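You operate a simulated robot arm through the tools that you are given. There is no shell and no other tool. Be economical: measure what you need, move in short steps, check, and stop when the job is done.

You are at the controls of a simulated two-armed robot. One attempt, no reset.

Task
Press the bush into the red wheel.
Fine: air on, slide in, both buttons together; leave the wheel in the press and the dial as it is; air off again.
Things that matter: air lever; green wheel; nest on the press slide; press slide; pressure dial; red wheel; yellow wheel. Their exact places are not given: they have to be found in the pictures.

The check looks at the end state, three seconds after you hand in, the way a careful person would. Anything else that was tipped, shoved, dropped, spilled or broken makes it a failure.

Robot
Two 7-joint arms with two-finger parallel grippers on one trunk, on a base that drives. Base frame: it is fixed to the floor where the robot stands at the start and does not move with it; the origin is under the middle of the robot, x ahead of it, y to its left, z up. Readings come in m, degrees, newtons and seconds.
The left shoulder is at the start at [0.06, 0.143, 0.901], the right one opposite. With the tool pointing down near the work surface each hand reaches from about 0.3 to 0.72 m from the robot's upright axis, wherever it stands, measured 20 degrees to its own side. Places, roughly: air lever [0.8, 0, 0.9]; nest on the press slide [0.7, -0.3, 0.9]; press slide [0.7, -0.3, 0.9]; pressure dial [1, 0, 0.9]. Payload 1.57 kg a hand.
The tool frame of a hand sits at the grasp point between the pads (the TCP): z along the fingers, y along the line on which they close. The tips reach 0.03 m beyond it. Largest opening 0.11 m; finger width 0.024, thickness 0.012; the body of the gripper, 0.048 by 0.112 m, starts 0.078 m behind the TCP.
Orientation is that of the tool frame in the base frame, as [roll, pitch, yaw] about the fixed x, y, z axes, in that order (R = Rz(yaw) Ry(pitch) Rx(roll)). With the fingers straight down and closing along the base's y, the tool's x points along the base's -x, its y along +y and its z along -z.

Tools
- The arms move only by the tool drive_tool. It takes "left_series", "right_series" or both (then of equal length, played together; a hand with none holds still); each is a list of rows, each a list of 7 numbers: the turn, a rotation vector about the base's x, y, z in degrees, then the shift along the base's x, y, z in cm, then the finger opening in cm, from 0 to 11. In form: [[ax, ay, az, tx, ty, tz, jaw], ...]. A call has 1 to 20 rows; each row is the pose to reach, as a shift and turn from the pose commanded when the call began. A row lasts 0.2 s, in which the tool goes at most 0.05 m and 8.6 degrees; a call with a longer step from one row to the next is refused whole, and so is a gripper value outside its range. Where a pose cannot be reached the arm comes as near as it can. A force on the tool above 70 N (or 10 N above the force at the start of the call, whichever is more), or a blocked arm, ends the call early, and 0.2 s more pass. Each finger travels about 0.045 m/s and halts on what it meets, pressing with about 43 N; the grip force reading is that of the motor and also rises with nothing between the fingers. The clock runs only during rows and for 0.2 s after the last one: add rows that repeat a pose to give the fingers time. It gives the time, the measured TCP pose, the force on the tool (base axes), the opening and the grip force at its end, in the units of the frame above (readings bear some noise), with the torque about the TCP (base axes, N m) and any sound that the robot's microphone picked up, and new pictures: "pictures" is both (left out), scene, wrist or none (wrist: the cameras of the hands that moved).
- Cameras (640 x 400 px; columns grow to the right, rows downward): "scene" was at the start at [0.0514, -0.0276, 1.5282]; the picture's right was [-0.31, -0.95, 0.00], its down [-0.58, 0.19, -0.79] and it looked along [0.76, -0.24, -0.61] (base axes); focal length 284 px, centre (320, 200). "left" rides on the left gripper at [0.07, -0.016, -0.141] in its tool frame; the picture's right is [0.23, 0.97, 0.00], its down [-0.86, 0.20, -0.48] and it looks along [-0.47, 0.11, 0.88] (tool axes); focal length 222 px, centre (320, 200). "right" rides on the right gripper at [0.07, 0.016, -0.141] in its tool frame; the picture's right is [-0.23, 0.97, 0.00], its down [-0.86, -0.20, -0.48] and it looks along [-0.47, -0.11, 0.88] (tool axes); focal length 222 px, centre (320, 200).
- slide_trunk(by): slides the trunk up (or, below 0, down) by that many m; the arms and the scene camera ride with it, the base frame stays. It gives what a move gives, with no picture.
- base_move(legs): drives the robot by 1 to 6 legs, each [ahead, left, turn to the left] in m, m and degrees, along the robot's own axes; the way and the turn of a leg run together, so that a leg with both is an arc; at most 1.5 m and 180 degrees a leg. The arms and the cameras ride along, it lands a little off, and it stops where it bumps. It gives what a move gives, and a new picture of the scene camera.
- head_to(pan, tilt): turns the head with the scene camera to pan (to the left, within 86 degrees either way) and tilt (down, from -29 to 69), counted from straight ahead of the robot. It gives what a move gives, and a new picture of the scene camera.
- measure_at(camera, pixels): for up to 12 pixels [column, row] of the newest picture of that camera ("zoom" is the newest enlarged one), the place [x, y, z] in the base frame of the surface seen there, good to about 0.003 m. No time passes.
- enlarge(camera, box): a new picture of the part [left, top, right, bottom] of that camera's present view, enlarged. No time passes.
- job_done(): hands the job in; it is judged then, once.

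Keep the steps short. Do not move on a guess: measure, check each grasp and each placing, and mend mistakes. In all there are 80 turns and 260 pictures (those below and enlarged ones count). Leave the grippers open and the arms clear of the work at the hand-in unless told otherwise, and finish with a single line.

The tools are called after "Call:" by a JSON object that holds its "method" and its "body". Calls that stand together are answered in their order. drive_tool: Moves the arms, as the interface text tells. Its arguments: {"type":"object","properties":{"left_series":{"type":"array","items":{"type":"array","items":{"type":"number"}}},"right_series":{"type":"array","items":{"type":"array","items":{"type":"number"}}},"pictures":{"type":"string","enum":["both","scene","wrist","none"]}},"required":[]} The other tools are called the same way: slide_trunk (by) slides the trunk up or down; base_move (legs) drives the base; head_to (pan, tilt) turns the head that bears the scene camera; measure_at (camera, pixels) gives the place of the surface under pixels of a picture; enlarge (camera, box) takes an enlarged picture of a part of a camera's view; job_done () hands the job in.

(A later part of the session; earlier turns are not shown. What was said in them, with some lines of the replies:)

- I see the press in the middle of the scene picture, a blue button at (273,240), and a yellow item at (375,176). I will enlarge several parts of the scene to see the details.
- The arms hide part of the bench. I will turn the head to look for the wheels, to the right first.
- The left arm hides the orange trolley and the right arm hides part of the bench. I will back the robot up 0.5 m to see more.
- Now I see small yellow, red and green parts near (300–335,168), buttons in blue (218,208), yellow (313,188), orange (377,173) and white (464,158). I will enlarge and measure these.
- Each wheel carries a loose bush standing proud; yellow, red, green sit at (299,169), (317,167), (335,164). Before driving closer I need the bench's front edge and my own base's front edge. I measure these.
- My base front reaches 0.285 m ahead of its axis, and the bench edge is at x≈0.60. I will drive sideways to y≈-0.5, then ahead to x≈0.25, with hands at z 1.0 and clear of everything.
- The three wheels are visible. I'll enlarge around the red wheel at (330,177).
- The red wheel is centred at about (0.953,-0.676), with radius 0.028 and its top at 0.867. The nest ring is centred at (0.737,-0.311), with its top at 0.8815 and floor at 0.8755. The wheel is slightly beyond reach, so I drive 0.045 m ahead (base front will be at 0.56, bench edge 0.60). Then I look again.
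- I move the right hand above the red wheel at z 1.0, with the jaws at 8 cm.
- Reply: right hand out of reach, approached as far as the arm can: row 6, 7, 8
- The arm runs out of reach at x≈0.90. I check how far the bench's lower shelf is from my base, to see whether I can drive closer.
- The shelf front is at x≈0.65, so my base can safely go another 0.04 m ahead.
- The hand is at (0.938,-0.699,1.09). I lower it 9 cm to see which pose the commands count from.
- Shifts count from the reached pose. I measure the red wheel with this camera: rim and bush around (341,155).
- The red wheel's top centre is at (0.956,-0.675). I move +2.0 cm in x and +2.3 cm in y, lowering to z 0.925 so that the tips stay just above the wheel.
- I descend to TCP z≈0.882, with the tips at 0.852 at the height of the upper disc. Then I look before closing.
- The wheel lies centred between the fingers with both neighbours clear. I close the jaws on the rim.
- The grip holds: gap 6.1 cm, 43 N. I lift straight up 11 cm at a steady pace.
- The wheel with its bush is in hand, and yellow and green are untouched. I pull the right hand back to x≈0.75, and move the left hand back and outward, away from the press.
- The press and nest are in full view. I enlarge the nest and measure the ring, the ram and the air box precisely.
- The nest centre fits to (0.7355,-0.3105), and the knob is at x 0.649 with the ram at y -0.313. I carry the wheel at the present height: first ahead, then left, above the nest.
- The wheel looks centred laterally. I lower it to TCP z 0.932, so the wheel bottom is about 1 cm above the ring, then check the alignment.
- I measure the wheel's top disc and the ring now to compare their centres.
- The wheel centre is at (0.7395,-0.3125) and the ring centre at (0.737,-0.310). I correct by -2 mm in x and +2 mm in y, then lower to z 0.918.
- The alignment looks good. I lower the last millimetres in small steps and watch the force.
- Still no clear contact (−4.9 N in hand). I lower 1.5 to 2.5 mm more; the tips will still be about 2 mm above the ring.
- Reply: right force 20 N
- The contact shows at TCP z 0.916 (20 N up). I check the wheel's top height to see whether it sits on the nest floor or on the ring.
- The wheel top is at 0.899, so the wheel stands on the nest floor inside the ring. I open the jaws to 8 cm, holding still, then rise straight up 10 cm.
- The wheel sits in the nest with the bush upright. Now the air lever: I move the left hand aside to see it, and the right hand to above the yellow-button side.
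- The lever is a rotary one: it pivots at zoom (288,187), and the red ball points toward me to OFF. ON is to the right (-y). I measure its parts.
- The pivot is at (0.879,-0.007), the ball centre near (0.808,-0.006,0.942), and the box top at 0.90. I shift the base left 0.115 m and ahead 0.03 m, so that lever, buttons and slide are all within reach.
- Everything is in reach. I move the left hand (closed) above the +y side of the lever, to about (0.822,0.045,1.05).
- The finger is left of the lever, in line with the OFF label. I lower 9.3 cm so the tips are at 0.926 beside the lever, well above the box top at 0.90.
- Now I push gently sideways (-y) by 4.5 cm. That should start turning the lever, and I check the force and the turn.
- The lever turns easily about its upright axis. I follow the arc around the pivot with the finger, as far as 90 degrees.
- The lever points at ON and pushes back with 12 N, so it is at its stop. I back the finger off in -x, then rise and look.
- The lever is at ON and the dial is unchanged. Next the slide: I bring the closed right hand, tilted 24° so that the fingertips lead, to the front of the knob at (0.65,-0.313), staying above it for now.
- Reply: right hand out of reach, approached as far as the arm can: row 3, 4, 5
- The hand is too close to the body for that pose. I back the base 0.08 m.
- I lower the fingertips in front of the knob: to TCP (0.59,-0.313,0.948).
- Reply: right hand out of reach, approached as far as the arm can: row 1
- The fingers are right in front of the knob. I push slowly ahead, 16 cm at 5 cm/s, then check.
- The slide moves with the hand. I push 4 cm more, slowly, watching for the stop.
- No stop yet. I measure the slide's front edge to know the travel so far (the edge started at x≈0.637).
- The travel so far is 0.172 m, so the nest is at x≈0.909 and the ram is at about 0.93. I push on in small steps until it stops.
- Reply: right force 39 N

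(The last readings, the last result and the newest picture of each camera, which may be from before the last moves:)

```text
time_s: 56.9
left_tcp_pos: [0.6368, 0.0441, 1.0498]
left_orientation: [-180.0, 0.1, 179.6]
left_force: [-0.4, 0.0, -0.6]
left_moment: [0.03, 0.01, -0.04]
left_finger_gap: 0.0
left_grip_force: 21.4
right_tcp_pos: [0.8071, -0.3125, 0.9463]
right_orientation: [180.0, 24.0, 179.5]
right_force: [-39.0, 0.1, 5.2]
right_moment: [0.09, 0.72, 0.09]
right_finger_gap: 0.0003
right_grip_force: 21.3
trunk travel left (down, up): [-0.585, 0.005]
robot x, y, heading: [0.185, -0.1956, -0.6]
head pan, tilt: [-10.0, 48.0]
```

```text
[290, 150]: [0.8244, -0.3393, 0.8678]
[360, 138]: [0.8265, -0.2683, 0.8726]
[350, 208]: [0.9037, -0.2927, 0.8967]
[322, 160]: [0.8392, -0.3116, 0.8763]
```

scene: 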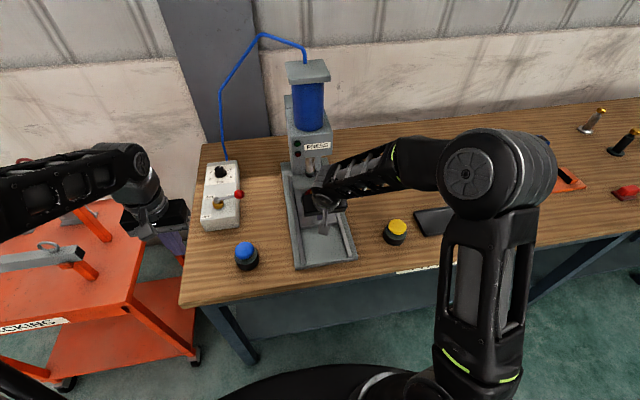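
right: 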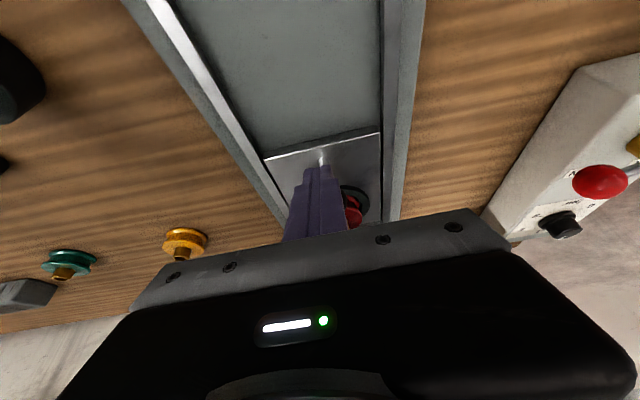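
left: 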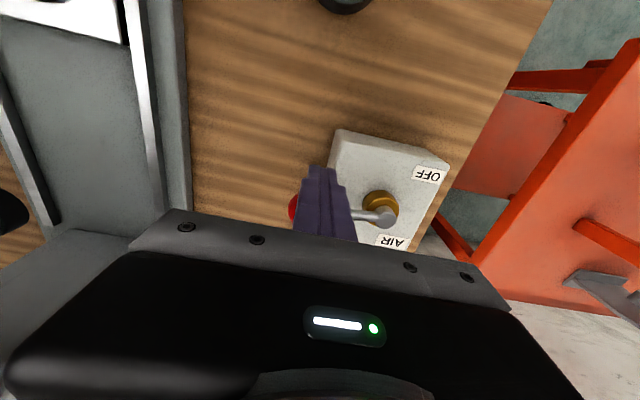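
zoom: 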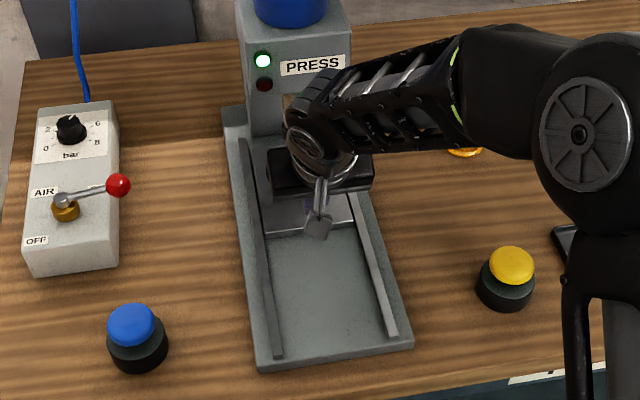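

The slide is home: 39 N at the stop, and the green lamp is lit. I measure both button caps, at zoom (131,322) and (512,263), before leaving.

Call:
{"method": "measure_at", "body": {"camera": "zoom", "pixels": [[130, 322], [113, 322], [149, 322], [130, 308], [130, 336], [512, 264], [495, 266], [530, 264], [512, 250], [512, 277], [263, 60], [263, 85]]}}

Call:
{"method": "drive_tool", "body": {"right_series": [[0, 0, 0, -2, 0, 0, 0], [0, 0, 0, -5, 0, 0, 0], [0, 0, 0, -9, 0, 0, 0], [0, 0, 0, -13, 0, 1, 0], [0, 8, 0, -13, -3, 3, 0], [0, 16, 0, -13, -7, 5, 0], [0, 24, 0, -13, -11, 5, 0], [0, 24, 0, -12.5, -15, 5, 0], [0, 24, 0, -12, -19, 5, 0], [0, 24, 0, -11.7, -22.2, 5, 0], [0, 24, 0, -11.7, -22.2, 5, 0]], "pictures": "both"}}

Call:
{"method": "enlarge", "body": {"camera": "scene", "box": [260, 120, 380, 280]}}

```text
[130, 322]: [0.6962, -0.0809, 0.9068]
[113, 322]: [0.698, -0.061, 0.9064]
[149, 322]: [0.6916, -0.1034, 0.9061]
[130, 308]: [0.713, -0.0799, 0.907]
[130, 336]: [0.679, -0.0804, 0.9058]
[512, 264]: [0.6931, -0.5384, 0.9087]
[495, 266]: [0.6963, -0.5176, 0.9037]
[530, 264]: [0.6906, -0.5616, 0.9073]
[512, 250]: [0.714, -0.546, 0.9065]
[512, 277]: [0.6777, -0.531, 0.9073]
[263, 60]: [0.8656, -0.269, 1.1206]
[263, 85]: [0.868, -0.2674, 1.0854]
```

```text
time_s: 59.3
left_tcp_pos: [0.64, 0.0452, 1.0474]
left_orientation: [-179.9, -0.1, 179.5]
left_force: [-0.1, 0.0, -0.3]
left_moment: [0.01, 0.01, 0.02]
left_finger_gap: 0.0
left_grip_force: 21.5
right_tcp_pos: [0.6975, -0.5331, 0.9973]
right_orientation: [179.9, 0.3, 179.5]
right_force: [0.3, -0.6, 0.0]
right_moment: [-0.03, 0.01, -0.03]
right_finger_gap: 0.0
right_grip_force: 21.3
trunk travel left (down, up): [-0.585, 0.005]
robot x, y, heading: [0.1846, -0.1976, -0.8]
head pan, tilt: [-10.0, 48.0]
```

scene: 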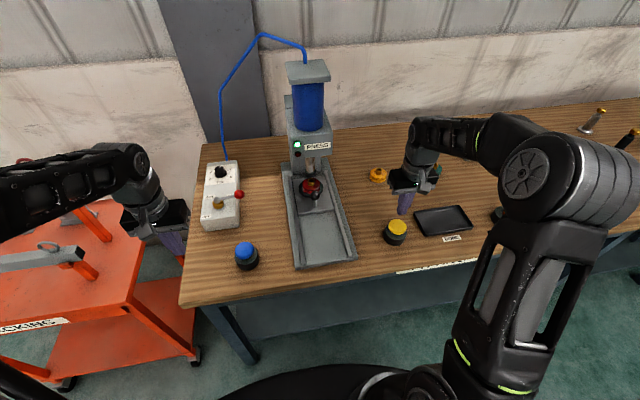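
right: 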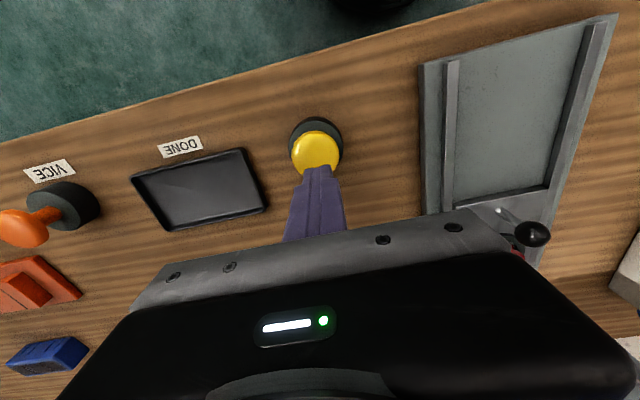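

```text
2.50 times, centred on (320, 200) of scene
```

zoom: 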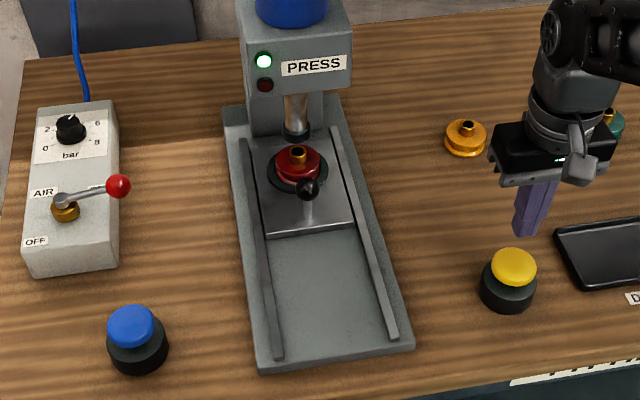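

The bush is upright in the wheel under the ram, and the green lamp is lit. The button caps are at (0.696,-0.081) and (0.694,-0.539), tops at 0.907. I bring both hands above them at TCP z≈0.955.

Call:
{"method": "drive_tool", "body": {"left_series": [[0, 0, 0, 1.5, -3.5, -1, 0], [0, 0, 0, 3, -7, -2, 0], [0, 0, 0, 4.5, -10.5, -4, 0], [0, 0, 0, 5.6, -12.6, -6, 0], [0, 0, 0, 5.6, -12.6, -9.3, 0], [0, 0, 0, 5.6, -12.6, -9.3, 0]], "right_series": [[0, 0, 0, -0.1, -0.2, 0, 0], [0, 0, 0, -0.2, -0.3, 0, 0], [0, 0, 0, -0.3, -0.5, 0, 0], [0, 0, 0, -0.3, -0.5, -2, 0], [0, 0, 0, -0.3, -0.5, -4.2, 0], [0, 0, 0, -0.3, -0.5, -4.2, 0]], "pictures": "both"}}

Call:
{"method": "enlarge", "body": {"camera": "scene", "box": [210, 110, 430, 280]}}

```text
time_s: 60.7
left_tcp_pos: [0.6958, -0.0816, 0.9552]
left_orientation: [180.0, 0.0, 179.5]
left_force: [1.0, -0.3, -0.2]
left_moment: [0.05, 0.01, 0.01]
left_finger_gap: 0.0003
left_grip_force: 21.8
right_tcp_pos: [0.6941, -0.5405, 0.9569]
right_orientation: [179.8, 0.5, 179.5]
right_force: [-0.6, -0.9, 0.4]
right_moment: [0.0, -0.02, 0.02]
right_finger_gap: 0.0001
right_grip_force: 21.9
trunk travel left (down, up): [-0.585, 0.005]
robot x, y, heading: [0.1846, -0.2014, -0.6]
head pan, tilt: [-10.0, 48.0]
```

scene: 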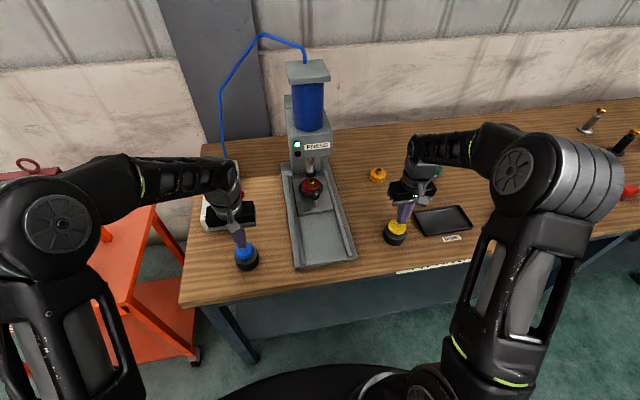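
right: 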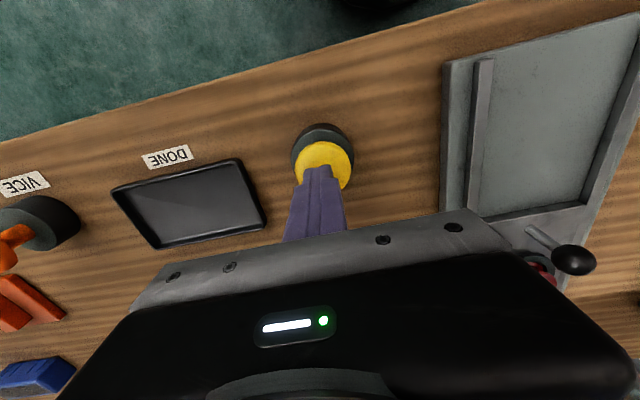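
left: 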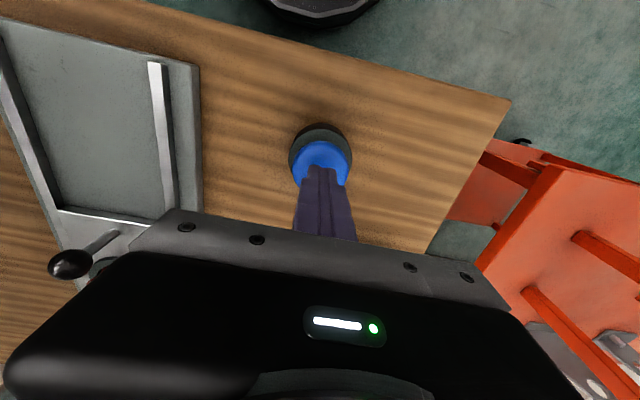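

```text
2.35 times, centred on (320, 195) of scene
```

zoom: 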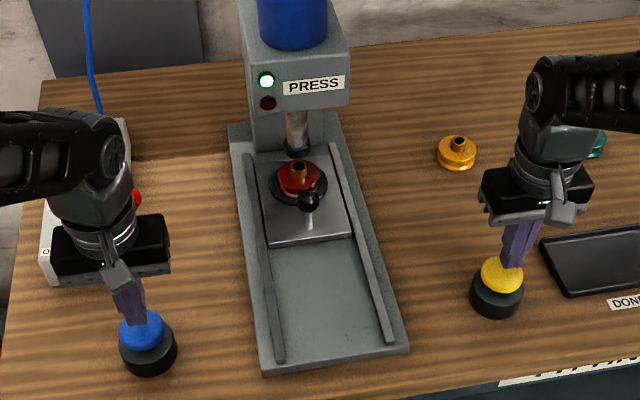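

Both fingertips are centred over their caps, about 1.9 cm above. I press both down together, to 0.9 cm past contact, and hold for about 2.5 s.

Call:
{"method": "drive_tool", "body": {"left_series": [[0, 0, 0, 0, 0, -1.3, 0], [0, 0, 0, 0, 0, -2.3, 0], [0, 0, 0, 0, 0, -2.8, 0], [0, 0, 0, 0, 0, -2.8, 0], [0, 0, 0, 0, 0, -2.8, 0], [0, 0, 0, 0, 0, -2.8, 0], [0, 0, 0, 0, 0, -2.8, 0], [0, 0, 0, 0, 0, -2.8, 0], [0, 0, 0, 0, 0, -2.8, 0], [0, 0, 0, 0, 0, -2.8, 0], [0, 0, 0, 0, 0, -2.8, 0], [0, 0, 0, 0, 0, -2.8, 0], [0, 0, 0, 0, 0, -2.8, 0], [0, 0, 0, 0, 0, -2.8, 0]], "right_series": [[0, 0, 0, 0, 0, -1.45, 0], [0, 0, 0, 0, 0, -2.45, 0], [0, 0, 0, 0, 0, -2.95, 0], [0, 0, 0, 0, 0, -2.95, 0], [0, 0, 0, 0, 0, -2.95, 0], [0, 0, 0, 0, 0, -2.95, 0], [0, 0, 0, 0, 0, -2.95, 0], [0, 0, 0, 0, 0, -2.95, 0], [0, 0, 0, 0, 0, -2.95, 0], [0, 0, 0, 0, 0, -2.95, 0], [0, 0, 0, 0, 0, -2.95, 0], [0, 0, 0, 0, 0, -2.95, 0], [0, 0, 0, 0, 0, -2.95, 0], [0, 0, 0, 0, 0, -2.95, 0]], "pictures": "scene"}}

Call:
{"method": "enlarge", "body": {"camera": "scene", "box": [260, 120, 380, 230]}}

```text
time_s: 63.7
left_tcp_pos: [0.6962, -0.0809, 0.9277]
left_orientation: [-179.9, 0.1, 179.5]
left_force: [2.3, 0.1, 5.9]
left_moment: [0.0, -0.06, 0.0]
left_finger_gap: 0.0001
left_grip_force: 21.7
right_tcp_pos: [0.6956, -0.5402, 0.9278]
right_orientation: [179.9, 0.4, 179.5]
right_force: [1.7, -1.4, 5.3]
right_moment: [-0.06, 0.03, 0.02]
right_finger_gap: 0.0
right_grip_force: 22.0
trunk travel left (down, up): [-0.585, 0.005]
robot x, y, heading: [0.1855, -0.1998, -0.5]
head pan, tilt: [-10.0, 48.0]
```

scene: 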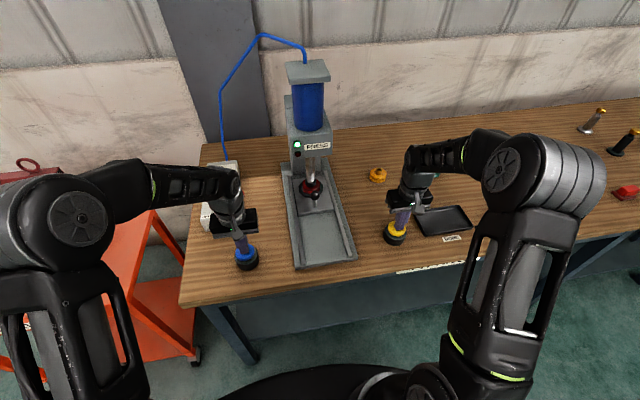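

```text
3.64 times, centred on (320, 175) of scene
```

zoom: 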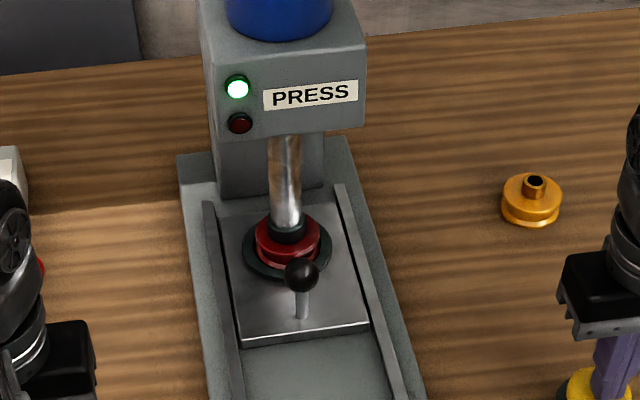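

Both buttons are down (about 6 N each) and the ram is down on the wheel. I hold 1.6 s longer and compare, to make sure the stroke is finished.

Call:
{"method": "drive_tool", "body": {"left_series": [[0, 0, 0, 0, 0, 0, 0], [0, 0, 0, 0, 0, 0, 0], [0, 0, 0, 0, 0, 0, 0], [0, 0, 0, 0, 0, 0, 0], [0, 0, 0, 0, 0, 0, 0], [0, 0, 0, 0, 0, 0, 0], [0, 0, 0, 0, 0, 0, 0], [0, 0, 0, 0, 0, 0, 0]], "right_series": [[0, 0, 0, 0, 0, 0, 0], [0, 0, 0, 0, 0, 0, 0], [0, 0, 0, 0, 0, 0, 0], [0, 0, 0, 0, 0, 0, 0], [0, 0, 0, 0, 0, 0, 0], [0, 0, 0, 0, 0, 0, 0], [0, 0, 0, 0, 0, 0, 0], [0, 0, 0, 0, 0, 0, 0]], "pictures": "none"}}

Call:
{"method": "enlarge", "body": {"camera": "scene", "box": [285, 165, 335, 225]}}

Call:
{"method": "measure_at", "body": {"camera": "scene", "pixels": [[313, 185], [313, 182], [313, 191], [300, 182]]}}

```text
time_s: 65.5
left_tcp_pos: [0.697, -0.0819, 0.9273]
left_orientation: [-180.0, 0.1, 179.4]
left_force: [1.3, -0.8, 6.7]
left_moment: [-0.05, -0.02, 0.01]
left_finger_gap: 0.0
left_grip_force: 21.1
right_tcp_pos: [0.6951, -0.5403, 0.9278]
right_orientation: [179.9, 0.4, 179.6]
right_force: [1.4, 0.0, 5.2]
right_moment: [-0.01, 0.04, 0.01]
right_finger_gap: 0.0
right_grip_force: 21.9
trunk travel left (down, up): [-0.585, 0.005]
robot x, y, heading: [0.1863, -0.1968, -0.8]
head pan, tilt: [-10.0, 48.0]
```

```text
6.67 times, centred on (310, 195) of scene
```

zoom: 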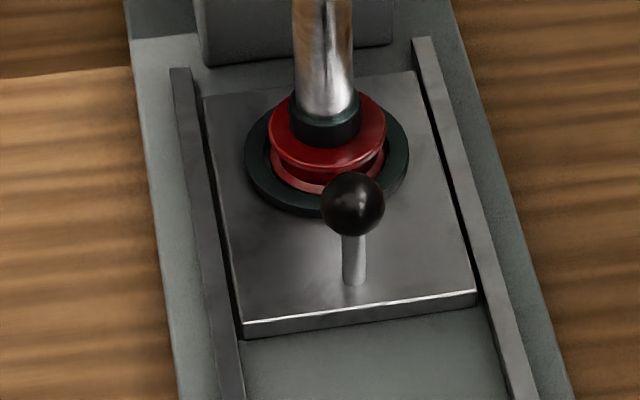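

```text
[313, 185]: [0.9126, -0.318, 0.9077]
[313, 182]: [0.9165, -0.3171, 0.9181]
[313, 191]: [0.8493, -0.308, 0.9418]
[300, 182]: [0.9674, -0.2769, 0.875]
```

The ram tip sits right on the wheel's face, so the bush is fully in. I release both buttons by rising 6 cm, wait, and look.

Call:
{"method": "drive_tool", "body": {"left_series": [[0, 0, 0, 0, 0, 2, 0], [0, 0, 0, 0, 0, 4, 0], [0, 0, 0, 0, 0, 6, 0], [0, 0, 0, 0, 0, 6, 0], [0, 0, 0, 0, 0, 6, 0], [0, 0, 0, 0, 0, 6, 0], [0, 0, 0, 0, 0, 6, 0], [0, 0, 0, 0, 0, 6, 0], [0, 0, 0, 0, 0, 6, 0]], "right_series": [[0, 0, 0, 0, 0, 2, 0], [0, 0, 0, 0, 0, 4, 0], [0, 0, 0, 0, 0, 6, 0], [0, 0, 0, 0, 0, 6, 0], [0, 0, 0, 0, 0, 6, 0], [0, 0, 0, 0, 0, 6, 0], [0, 0, 0, 0, 0, 6, 0], [0, 0, 0, 0, 0, 6, 0], [0, 0, 0, 0, 0, 6, 0]], "pictures": "scene"}}

Call:
{"method": "enlarge", "body": {"camera": "scene", "box": [270, 125, 350, 225]}}

```text
time_s: 67.5
left_tcp_pos: [0.6973, -0.083, 0.9873]
left_orientation: [-179.9, 0.0, 179.6]
left_force: [0.2, 0.8, 0.4]
left_moment: [0.01, -0.01, 0.01]
left_finger_gap: 0.0002
left_grip_force: 21.7
right_tcp_pos: [0.6941, -0.5415, 0.9869]
right_orientation: [179.9, 0.4, 179.5]
right_force: [-0.8, 0.3, -0.5]
right_moment: [0.03, -0.01, 0.01]
right_finger_gap: 0.0
right_grip_force: 21.3
trunk travel left (down, up): [-0.585, 0.005]
robot x, y, heading: [0.1887, -0.1979, -0.6]
head pan, tilt: [-10.0, 48.0]
```

scene: 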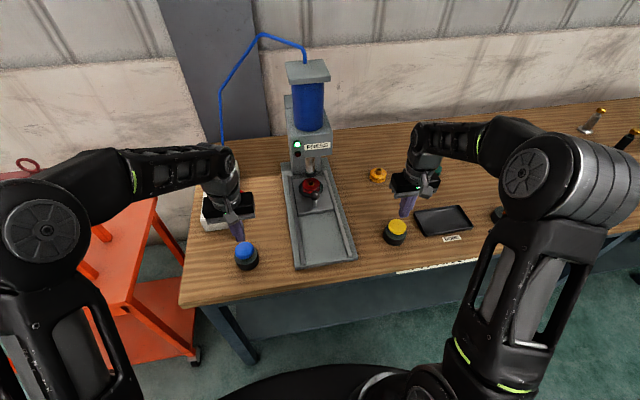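

```text
4.00 times, centred on (310, 175) of scene
```

zoom: 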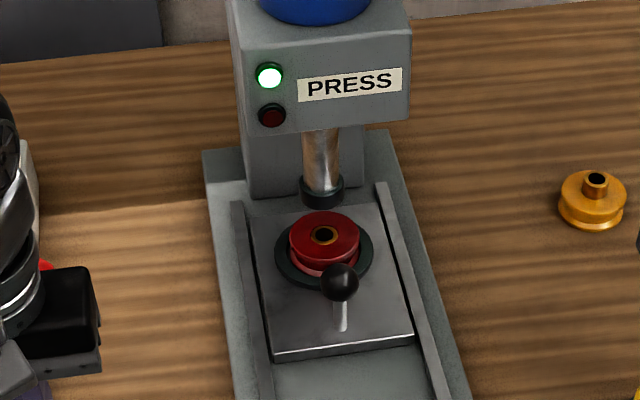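

The bush is flush in the red wheel and the ram is back up. Now air off. I raise both hands and drive 0.1 m ahead so the left hand can reach behind the lever.

Call:
{"method": "drive_tool", "body": {"left_series": [[0, 0, 0, -1, 0, 3, 0], [0, 0, 0, -2, 0, 6, 0], [0, 0, 0, -2, 0, 7, 0]], "right_series": [[0, 0, 0, -2, 0, 3, 0], [0, 0, 0, -4, 0, 6, 0], [0, 0, 0, -6, 0, 7, 0]], "pictures": "none"}}

Call:
{"method": "base_move", "body": {"legs": [[0.1, 0, 0]]}}

Call:
{"method": "enlarge", "body": {"camera": "scene", "box": [150, 150, 310, 270]}}

```text
time_s: 68.3
left_tcp_pos: [0.6756, -0.0841, 1.0603]
left_orientation: [180.0, 0.0, 179.5]
left_force: [0.0, -0.2, -0.1]
left_moment: [-0.01, 0.0, 0.02]
left_finger_gap: 0.0001
left_grip_force: 21.3
right_tcp_pos: [0.6338, -0.5394, 1.0565]
right_orientation: [-180.0, 0.4, 179.5]
right_force: [-0.4, -0.4, 0.1]
right_moment: [-0.03, 0.0, 0.01]
right_finger_gap: 0.0001
right_grip_force: 21.4
trunk travel left (down, up): [-0.585, 0.005]
robot x, y, heading: [0.1882, -0.1968, -0.3]
head pan, tilt: [-10.0, 48.0]
```

```text
time_s: 69.4
left_tcp_pos: [0.779, -0.084, 1.0578]
left_orientation: [180.0, 0.0, 179.6]
left_force: [0.9, 0.3, 0.0]
left_moment: [0.04, 0.06, -0.03]
left_finger_gap: 0.0
left_grip_force: 21.3
right_tcp_pos: [0.7372, -0.5401, 1.0562]
right_orientation: [179.9, 0.3, 179.5]
right_force: [0.8, 0.3, -0.6]
right_moment: [-0.02, 0.06, 0.01]
right_finger_gap: 0.0
right_grip_force: 21.8
trunk travel left (down, up): [-0.585, 0.005]
robot x, y, heading: [0.2886, -0.2008, -0.5]
head pan, tilt: [-10.0, 48.0]
```

scene: 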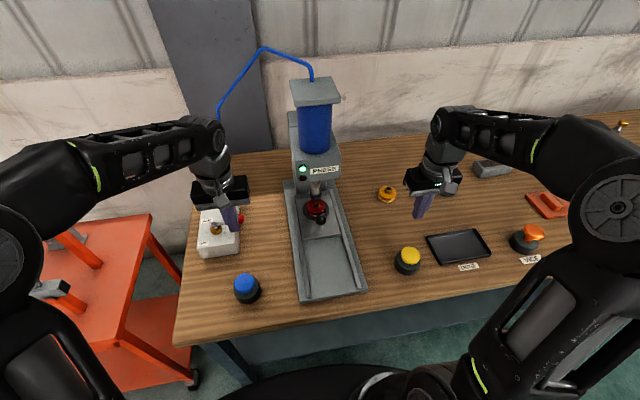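

```text
3.33 times, centred on (230, 210) of scene
```

zoom: 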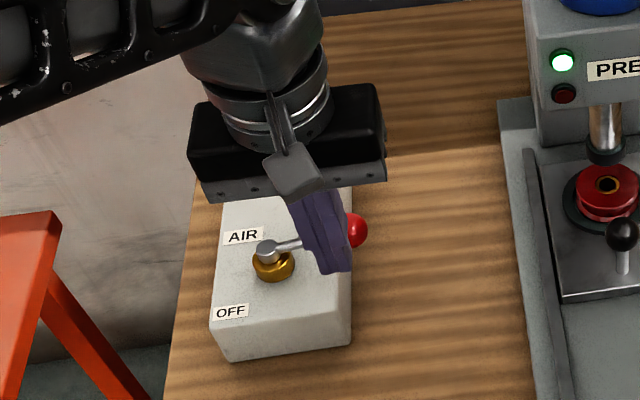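

Call:
{"method": "measure_at", "body": {"camera": "zoom", "pixels": [[357, 228], [360, 238], [290, 245], [267, 250]]}}

Call:
{"method": "drive_tool", "body": {"left_series": [[0, 0, 0, 4, 0.5, 0, 0], [0, 0, 0, 8, 1.2, 0, 0], [0, 0, 0, 12, 2, 0, 0], [0, 0, 0, 15.5, 2.4, 0, 0], [0, 0, 0, 15.5, 2.4, 0, 0]], "pictures": "both"}}

```text
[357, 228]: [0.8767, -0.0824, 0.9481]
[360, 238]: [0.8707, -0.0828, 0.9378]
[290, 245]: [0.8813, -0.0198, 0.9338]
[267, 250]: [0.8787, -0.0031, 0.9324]
```

```text
time_s: 70.6
left_tcp_pos: [0.9337, -0.061, 1.0582]
left_orientation: [-179.9, 0.2, 179.5]
left_force: [0.3, 0.7, -0.2]
left_moment: [0.0, -0.02, 0.02]
left_finger_gap: 0.0002
left_grip_force: 21.3
right_tcp_pos: [0.7356, -0.5381, 1.057]
right_orientation: [-180.0, 0.5, 179.6]
right_force: [0.2, 0.1, 0.0]
right_moment: [-0.05, -0.02, 0.0]
right_finger_gap: 0.0
right_grip_force: 21.5
trunk travel left (down, up): [-0.585, 0.005]
robot x, y, heading: [0.2882, -0.1989, -0.2]
head pan, tilt: [-10.0, 48.0]
```

scene: 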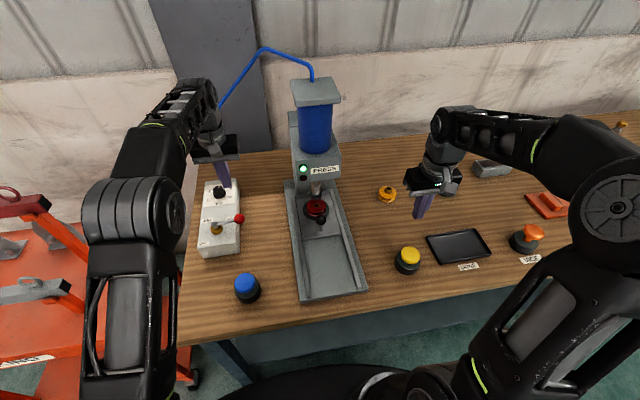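
left: 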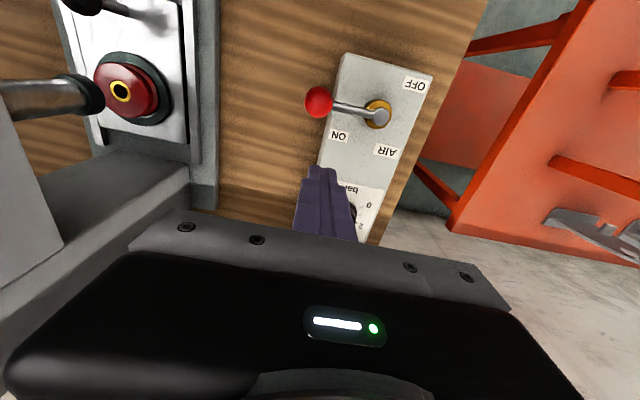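

The finger is behind the lever (+x side), clear of the dial. I lower 10 cm, to tips at 0.927.

Call:
{"method": "drive_tool", "body": {"left_series": [[0, 0, 0, 0, 0, -3, 0], [0, 0, 0, 0, 0, -6, 0], [0, 0, 0, 0, 0, -10, 0], [0, 0, 0, 0, 0, -10, 0]], "pictures": "wrist"}}

```text
time_s: 71.6
left_tcp_pos: [0.9323, -0.0593, 0.9592]
left_orientation: [180.0, 0.0, 179.5]
left_force: [0.2, -0.2, 0.8]
left_moment: [0.02, -0.03, -0.03]
left_finger_gap: 0.0
left_grip_force: 21.6
right_tcp_pos: [0.7357, -0.5404, 1.0564]
right_orientation: [179.9, 0.4, 179.6]
right_force: [-0.5, -1.1, -0.1]
right_moment: [0.03, 0.01, -0.02]
right_finger_gap: 0.0002
right_grip_force: 21.0
trunk travel left (down, up): [-0.585, 0.005]
robot x, y, heading: [0.285, -0.2016, -0.5]
head pan, tilt: [-10.0, 48.0]
```

left: 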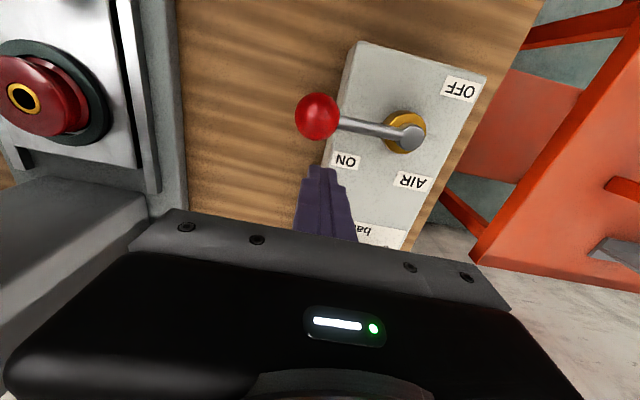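

I now sweep the lever back along its arc toward OFF.

Call:
{"method": "drive_tool", "body": {"left_series": [[0, 0, 0, -2, -0.5, 0, 0], [0, 0, 0, -3.6, -0.5, 0, 0], [0, 0, 0, -5.1, -0.8, 0, 0], [0, 0, 0, -6.7, -0.6, 0, 0], [0, 0, 0, -8.2, -0.1, 0, 0], [0, 0, 0, -9.5, 0.85, 0, 0], [0, 0, 0, -10.5, 2.05, 0, 0], [0, 0, 0, -11.2, 3.5, 0, 0], [0, 0, 0, -11.3, 4, 0, 0], [0, 0, 0, -11.3, 4, 0, 0]], "pictures": "both"}}

Call:
{"method": "enlarge", "body": {"camera": "left", "box": [220, 60, 460, 240]}}

```text
time_s: 73.8
left_tcp_pos: [0.8207, -0.0245, 0.9603]
left_orientation: [-179.9, 0.1, 179.3]
left_force: [2.2, -20.7, -2.9]
left_moment: [-0.5, -0.1, 0.11]
left_finger_gap: 0.0
left_grip_force: 21.3
right_tcp_pos: [0.7368, -0.5416, 1.0549]
right_orientation: [179.7, 0.3, 179.5]
right_force: [-0.6, -0.8, 0.1]
right_moment: [0.07, -0.03, -0.02]
right_finger_gap: 0.0001
right_grip_force: 21.2
trunk travel left (down, up): [-0.585, 0.005]
robot x, y, heading: [0.2848, -0.1974, -0.4]
head pan, tilt: [-10.0, 48.0]
```

scene: 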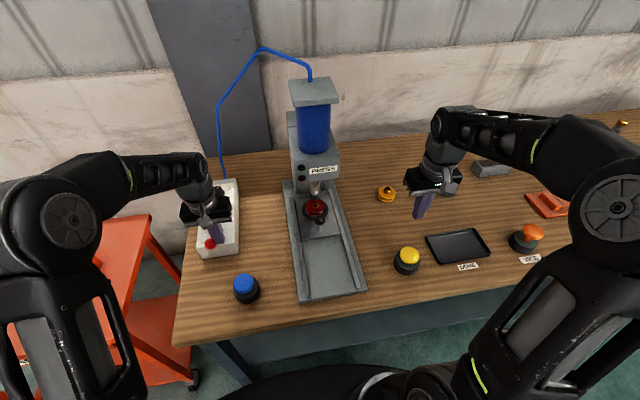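
left: 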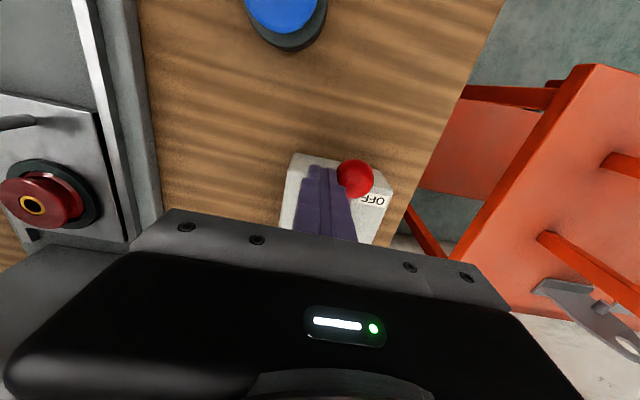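

```text
2.22 times, centred on (340, 150) of left
```

zoom: 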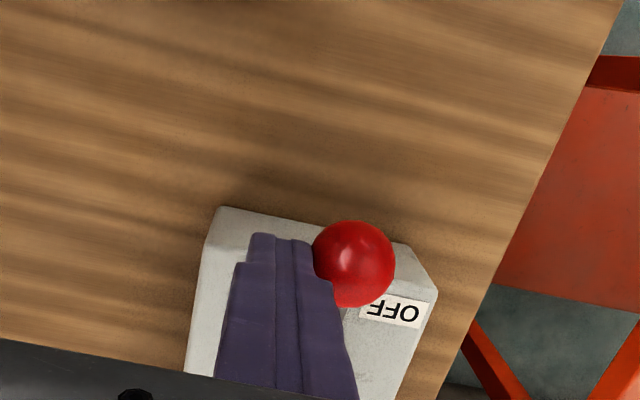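

The lever is at its OFF stop (20 N) and the lamp is out. I back off in -y, rise, retract both hands and open the grippers.

Call:
{"method": "drive_tool", "body": {"left_series": [[0, 0, 0, 0, -2, 0, 0], [0, 0, 0, 0, -4, 0, 0], [0, 0, 0, 0, -4, 4, 0], [0, 0, 0, 0, -4, 8, 0], [0, 0, 0, -4, -3, 11, 0], [0, 0, 0, -8, -1, 13, 0], [0, 0, 0, -12, 2, 13, 0], [0, 0, 0, -16, 5, 13, 3], [0, 0, 0, -20, 8, 13, 6], [0, 0, 0, -22, 10, 13, 9], [0, 0, 0, -22, 10, 13, 9]], "right_series": [[0, 0, 0, 0, 0, 1, 0], [0, 0, 0, -2, 0, 2, 0], [0, 0, 0, -4, 0, 2, 0], [0, 0, 0, -6, 0, 2, 0], [0, 0, 0, -8, -1, 2, 0], [0, 0, 0, -10, -2, 2, 0], [0, 0, 0, -12, -3, 2, 0], [0, 0, 0, -12, -4, 2, 3], [0, 0, 0, -12, -4, 2, 6], [0, 0, 0, -12, -4, 2, 9], [0, 0, 0, -12, -4, 2, 9]], "pictures": "scene"}}

Call:
{"method": "base_move", "body": {"legs": [[-0.3, 0, 0]]}}

Call:
{"method": "enlarge", "body": {"camera": "scene", "box": [180, 100, 420, 250]}}

```text
refused: row 5 steps farther than a row can; nothing moved
```

```text
time_s: 75.9
left_tcp_pos: [0.5191, -0.0156, 0.9597]
left_orientation: [180.0, 0.0, 179.7]
left_force: [-0.2, -0.1, -0.6]
left_moment: [0.0, -0.02, 0.02]
left_finger_gap: 0.0
left_grip_force: 21.5
right_tcp_pos: [0.437, -0.5367, 1.0554]
right_orientation: [179.8, 0.4, 179.6]
right_force: [-0.3, -0.1, -0.5]
right_moment: [-0.01, 0.0, 0.0]
right_finger_gap: 0.0
right_grip_force: 20.7
trunk travel left (down, up): [-0.585, 0.005]
robot x, y, heading: [-0.0126, -0.1978, -0.4]
head pan, tilt: [-10.0, 48.0]
```

scene: 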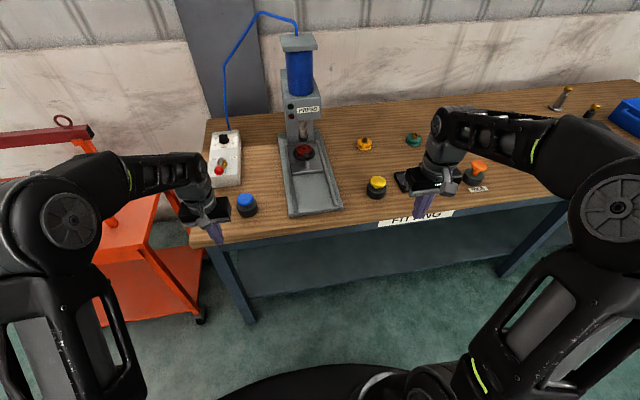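

```text
2.67 times, centred on (300, 175) of scene
```

zoom: 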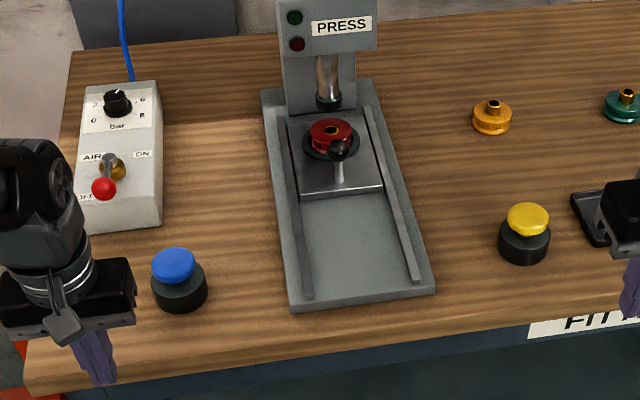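

The arm call was refused (one step was too long), but the base drove straight back. The finger slid along the lever without disturbing it: the lever is still at OFF. I open the grippers here, lift a little, and check the box, dial and wheel closely.

Call:
{"method": "drive_tool", "body": {"left_series": [[0, 0, 0, 0, 0, 3, 3], [0, 0, 0, 0, 0, 6, 6], [0, 0, 0, 0, 0, 8, 9], [0, 0, 0, 0, 0, 8, 10], [0, 0, 0, 0, 0, 8, 10]], "right_series": [[0, 0, 0, 0, 0, 0, 3], [0, 0, 0, 0, 0, 0, 6], [0, 0, 0, 0, 0, 0, 9], [0, 0, 0, 0, 0, 0, 10], [0, 0, 0, 0, 0, 0, 10]], "pictures": "scene"}}

Call:
{"method": "enlarge", "body": {"camera": "scene", "box": [195, 120, 265, 220]}}

Call:
{"method": "enlarge", "body": {"camera": "scene", "box": [270, 90, 350, 190]}}

Call:
{"method": "measure_at", "body": {"camera": "scene", "pixels": [[219, 169], [222, 160], [303, 152], [314, 170]]}}

```text
time_s: 77.1
left_tcp_pos: [0.5181, -0.0158, 1.0413]
left_orientation: [-180.0, 0.1, 179.7]
left_force: [0.0, -0.3, -0.4]
left_moment: [0.0, 0.02, -0.01]
left_finger_gap: 0.0984
left_grip_force: 0.1
right_tcp_pos: [0.4378, -0.5368, 1.0578]
right_orientation: [180.0, 0.4, 179.7]
right_force: [0.7, -0.6, -0.7]
right_moment: [0.01, 0.0, 0.02]
right_finger_gap: 0.0982
right_grip_force: 0.1
trunk travel left (down, up): [-0.585, 0.005]
robot x, y, heading: [-0.0135, -0.1998, -0.2]
head pan, tilt: [-10.0, 48.0]
```

scene: 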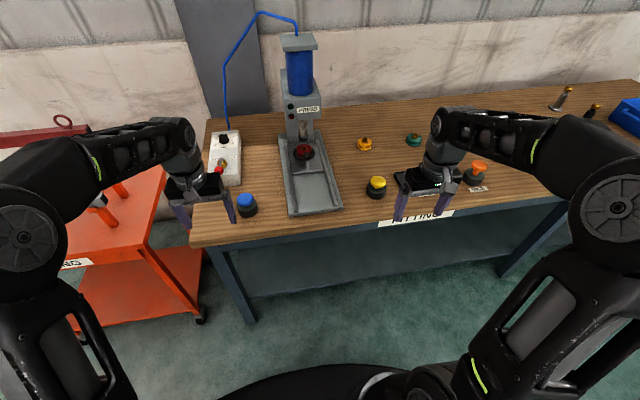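

```text
4.00 times, centred on (230, 170) of scene
```

zoom: 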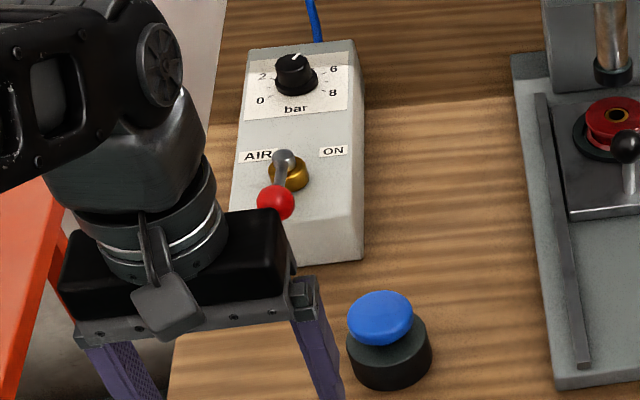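

```text
4.00 times, centred on (310, 140) of scene
```

zoom: 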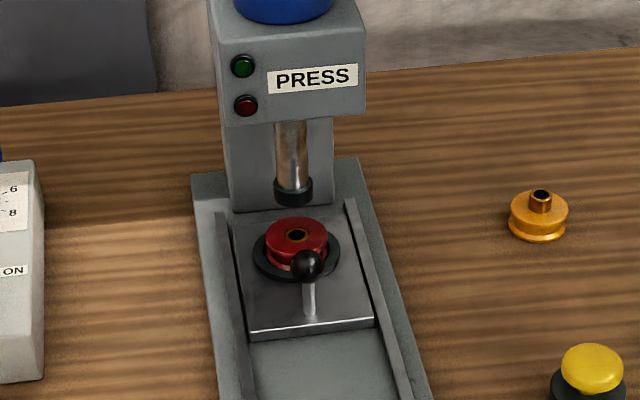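

```text
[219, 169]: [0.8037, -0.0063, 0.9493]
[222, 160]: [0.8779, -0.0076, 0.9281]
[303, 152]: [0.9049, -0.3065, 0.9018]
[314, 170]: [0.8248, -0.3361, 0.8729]
```

Final check:
- **Lever:** the ball is back at (0.804,-0.006), its original OFF place.
- **Dial:** unchanged, near 4.
- **Bush and wheel:** the bush is flush in the red wheel, which is still in the press.
- **Press:** the slide is in and the ram is up.
- **Other parts and arms:** the yellow and green wheels are untouched, the grippers are open, and the arms are clear.

I hand in.

Call:
{"method": "job_done", "body": {}}

```text
The job is handed in.
```

The bush is pressed flush into the red wheel, which stays in the press with the slide in; the air is off and the dial is unchanged.
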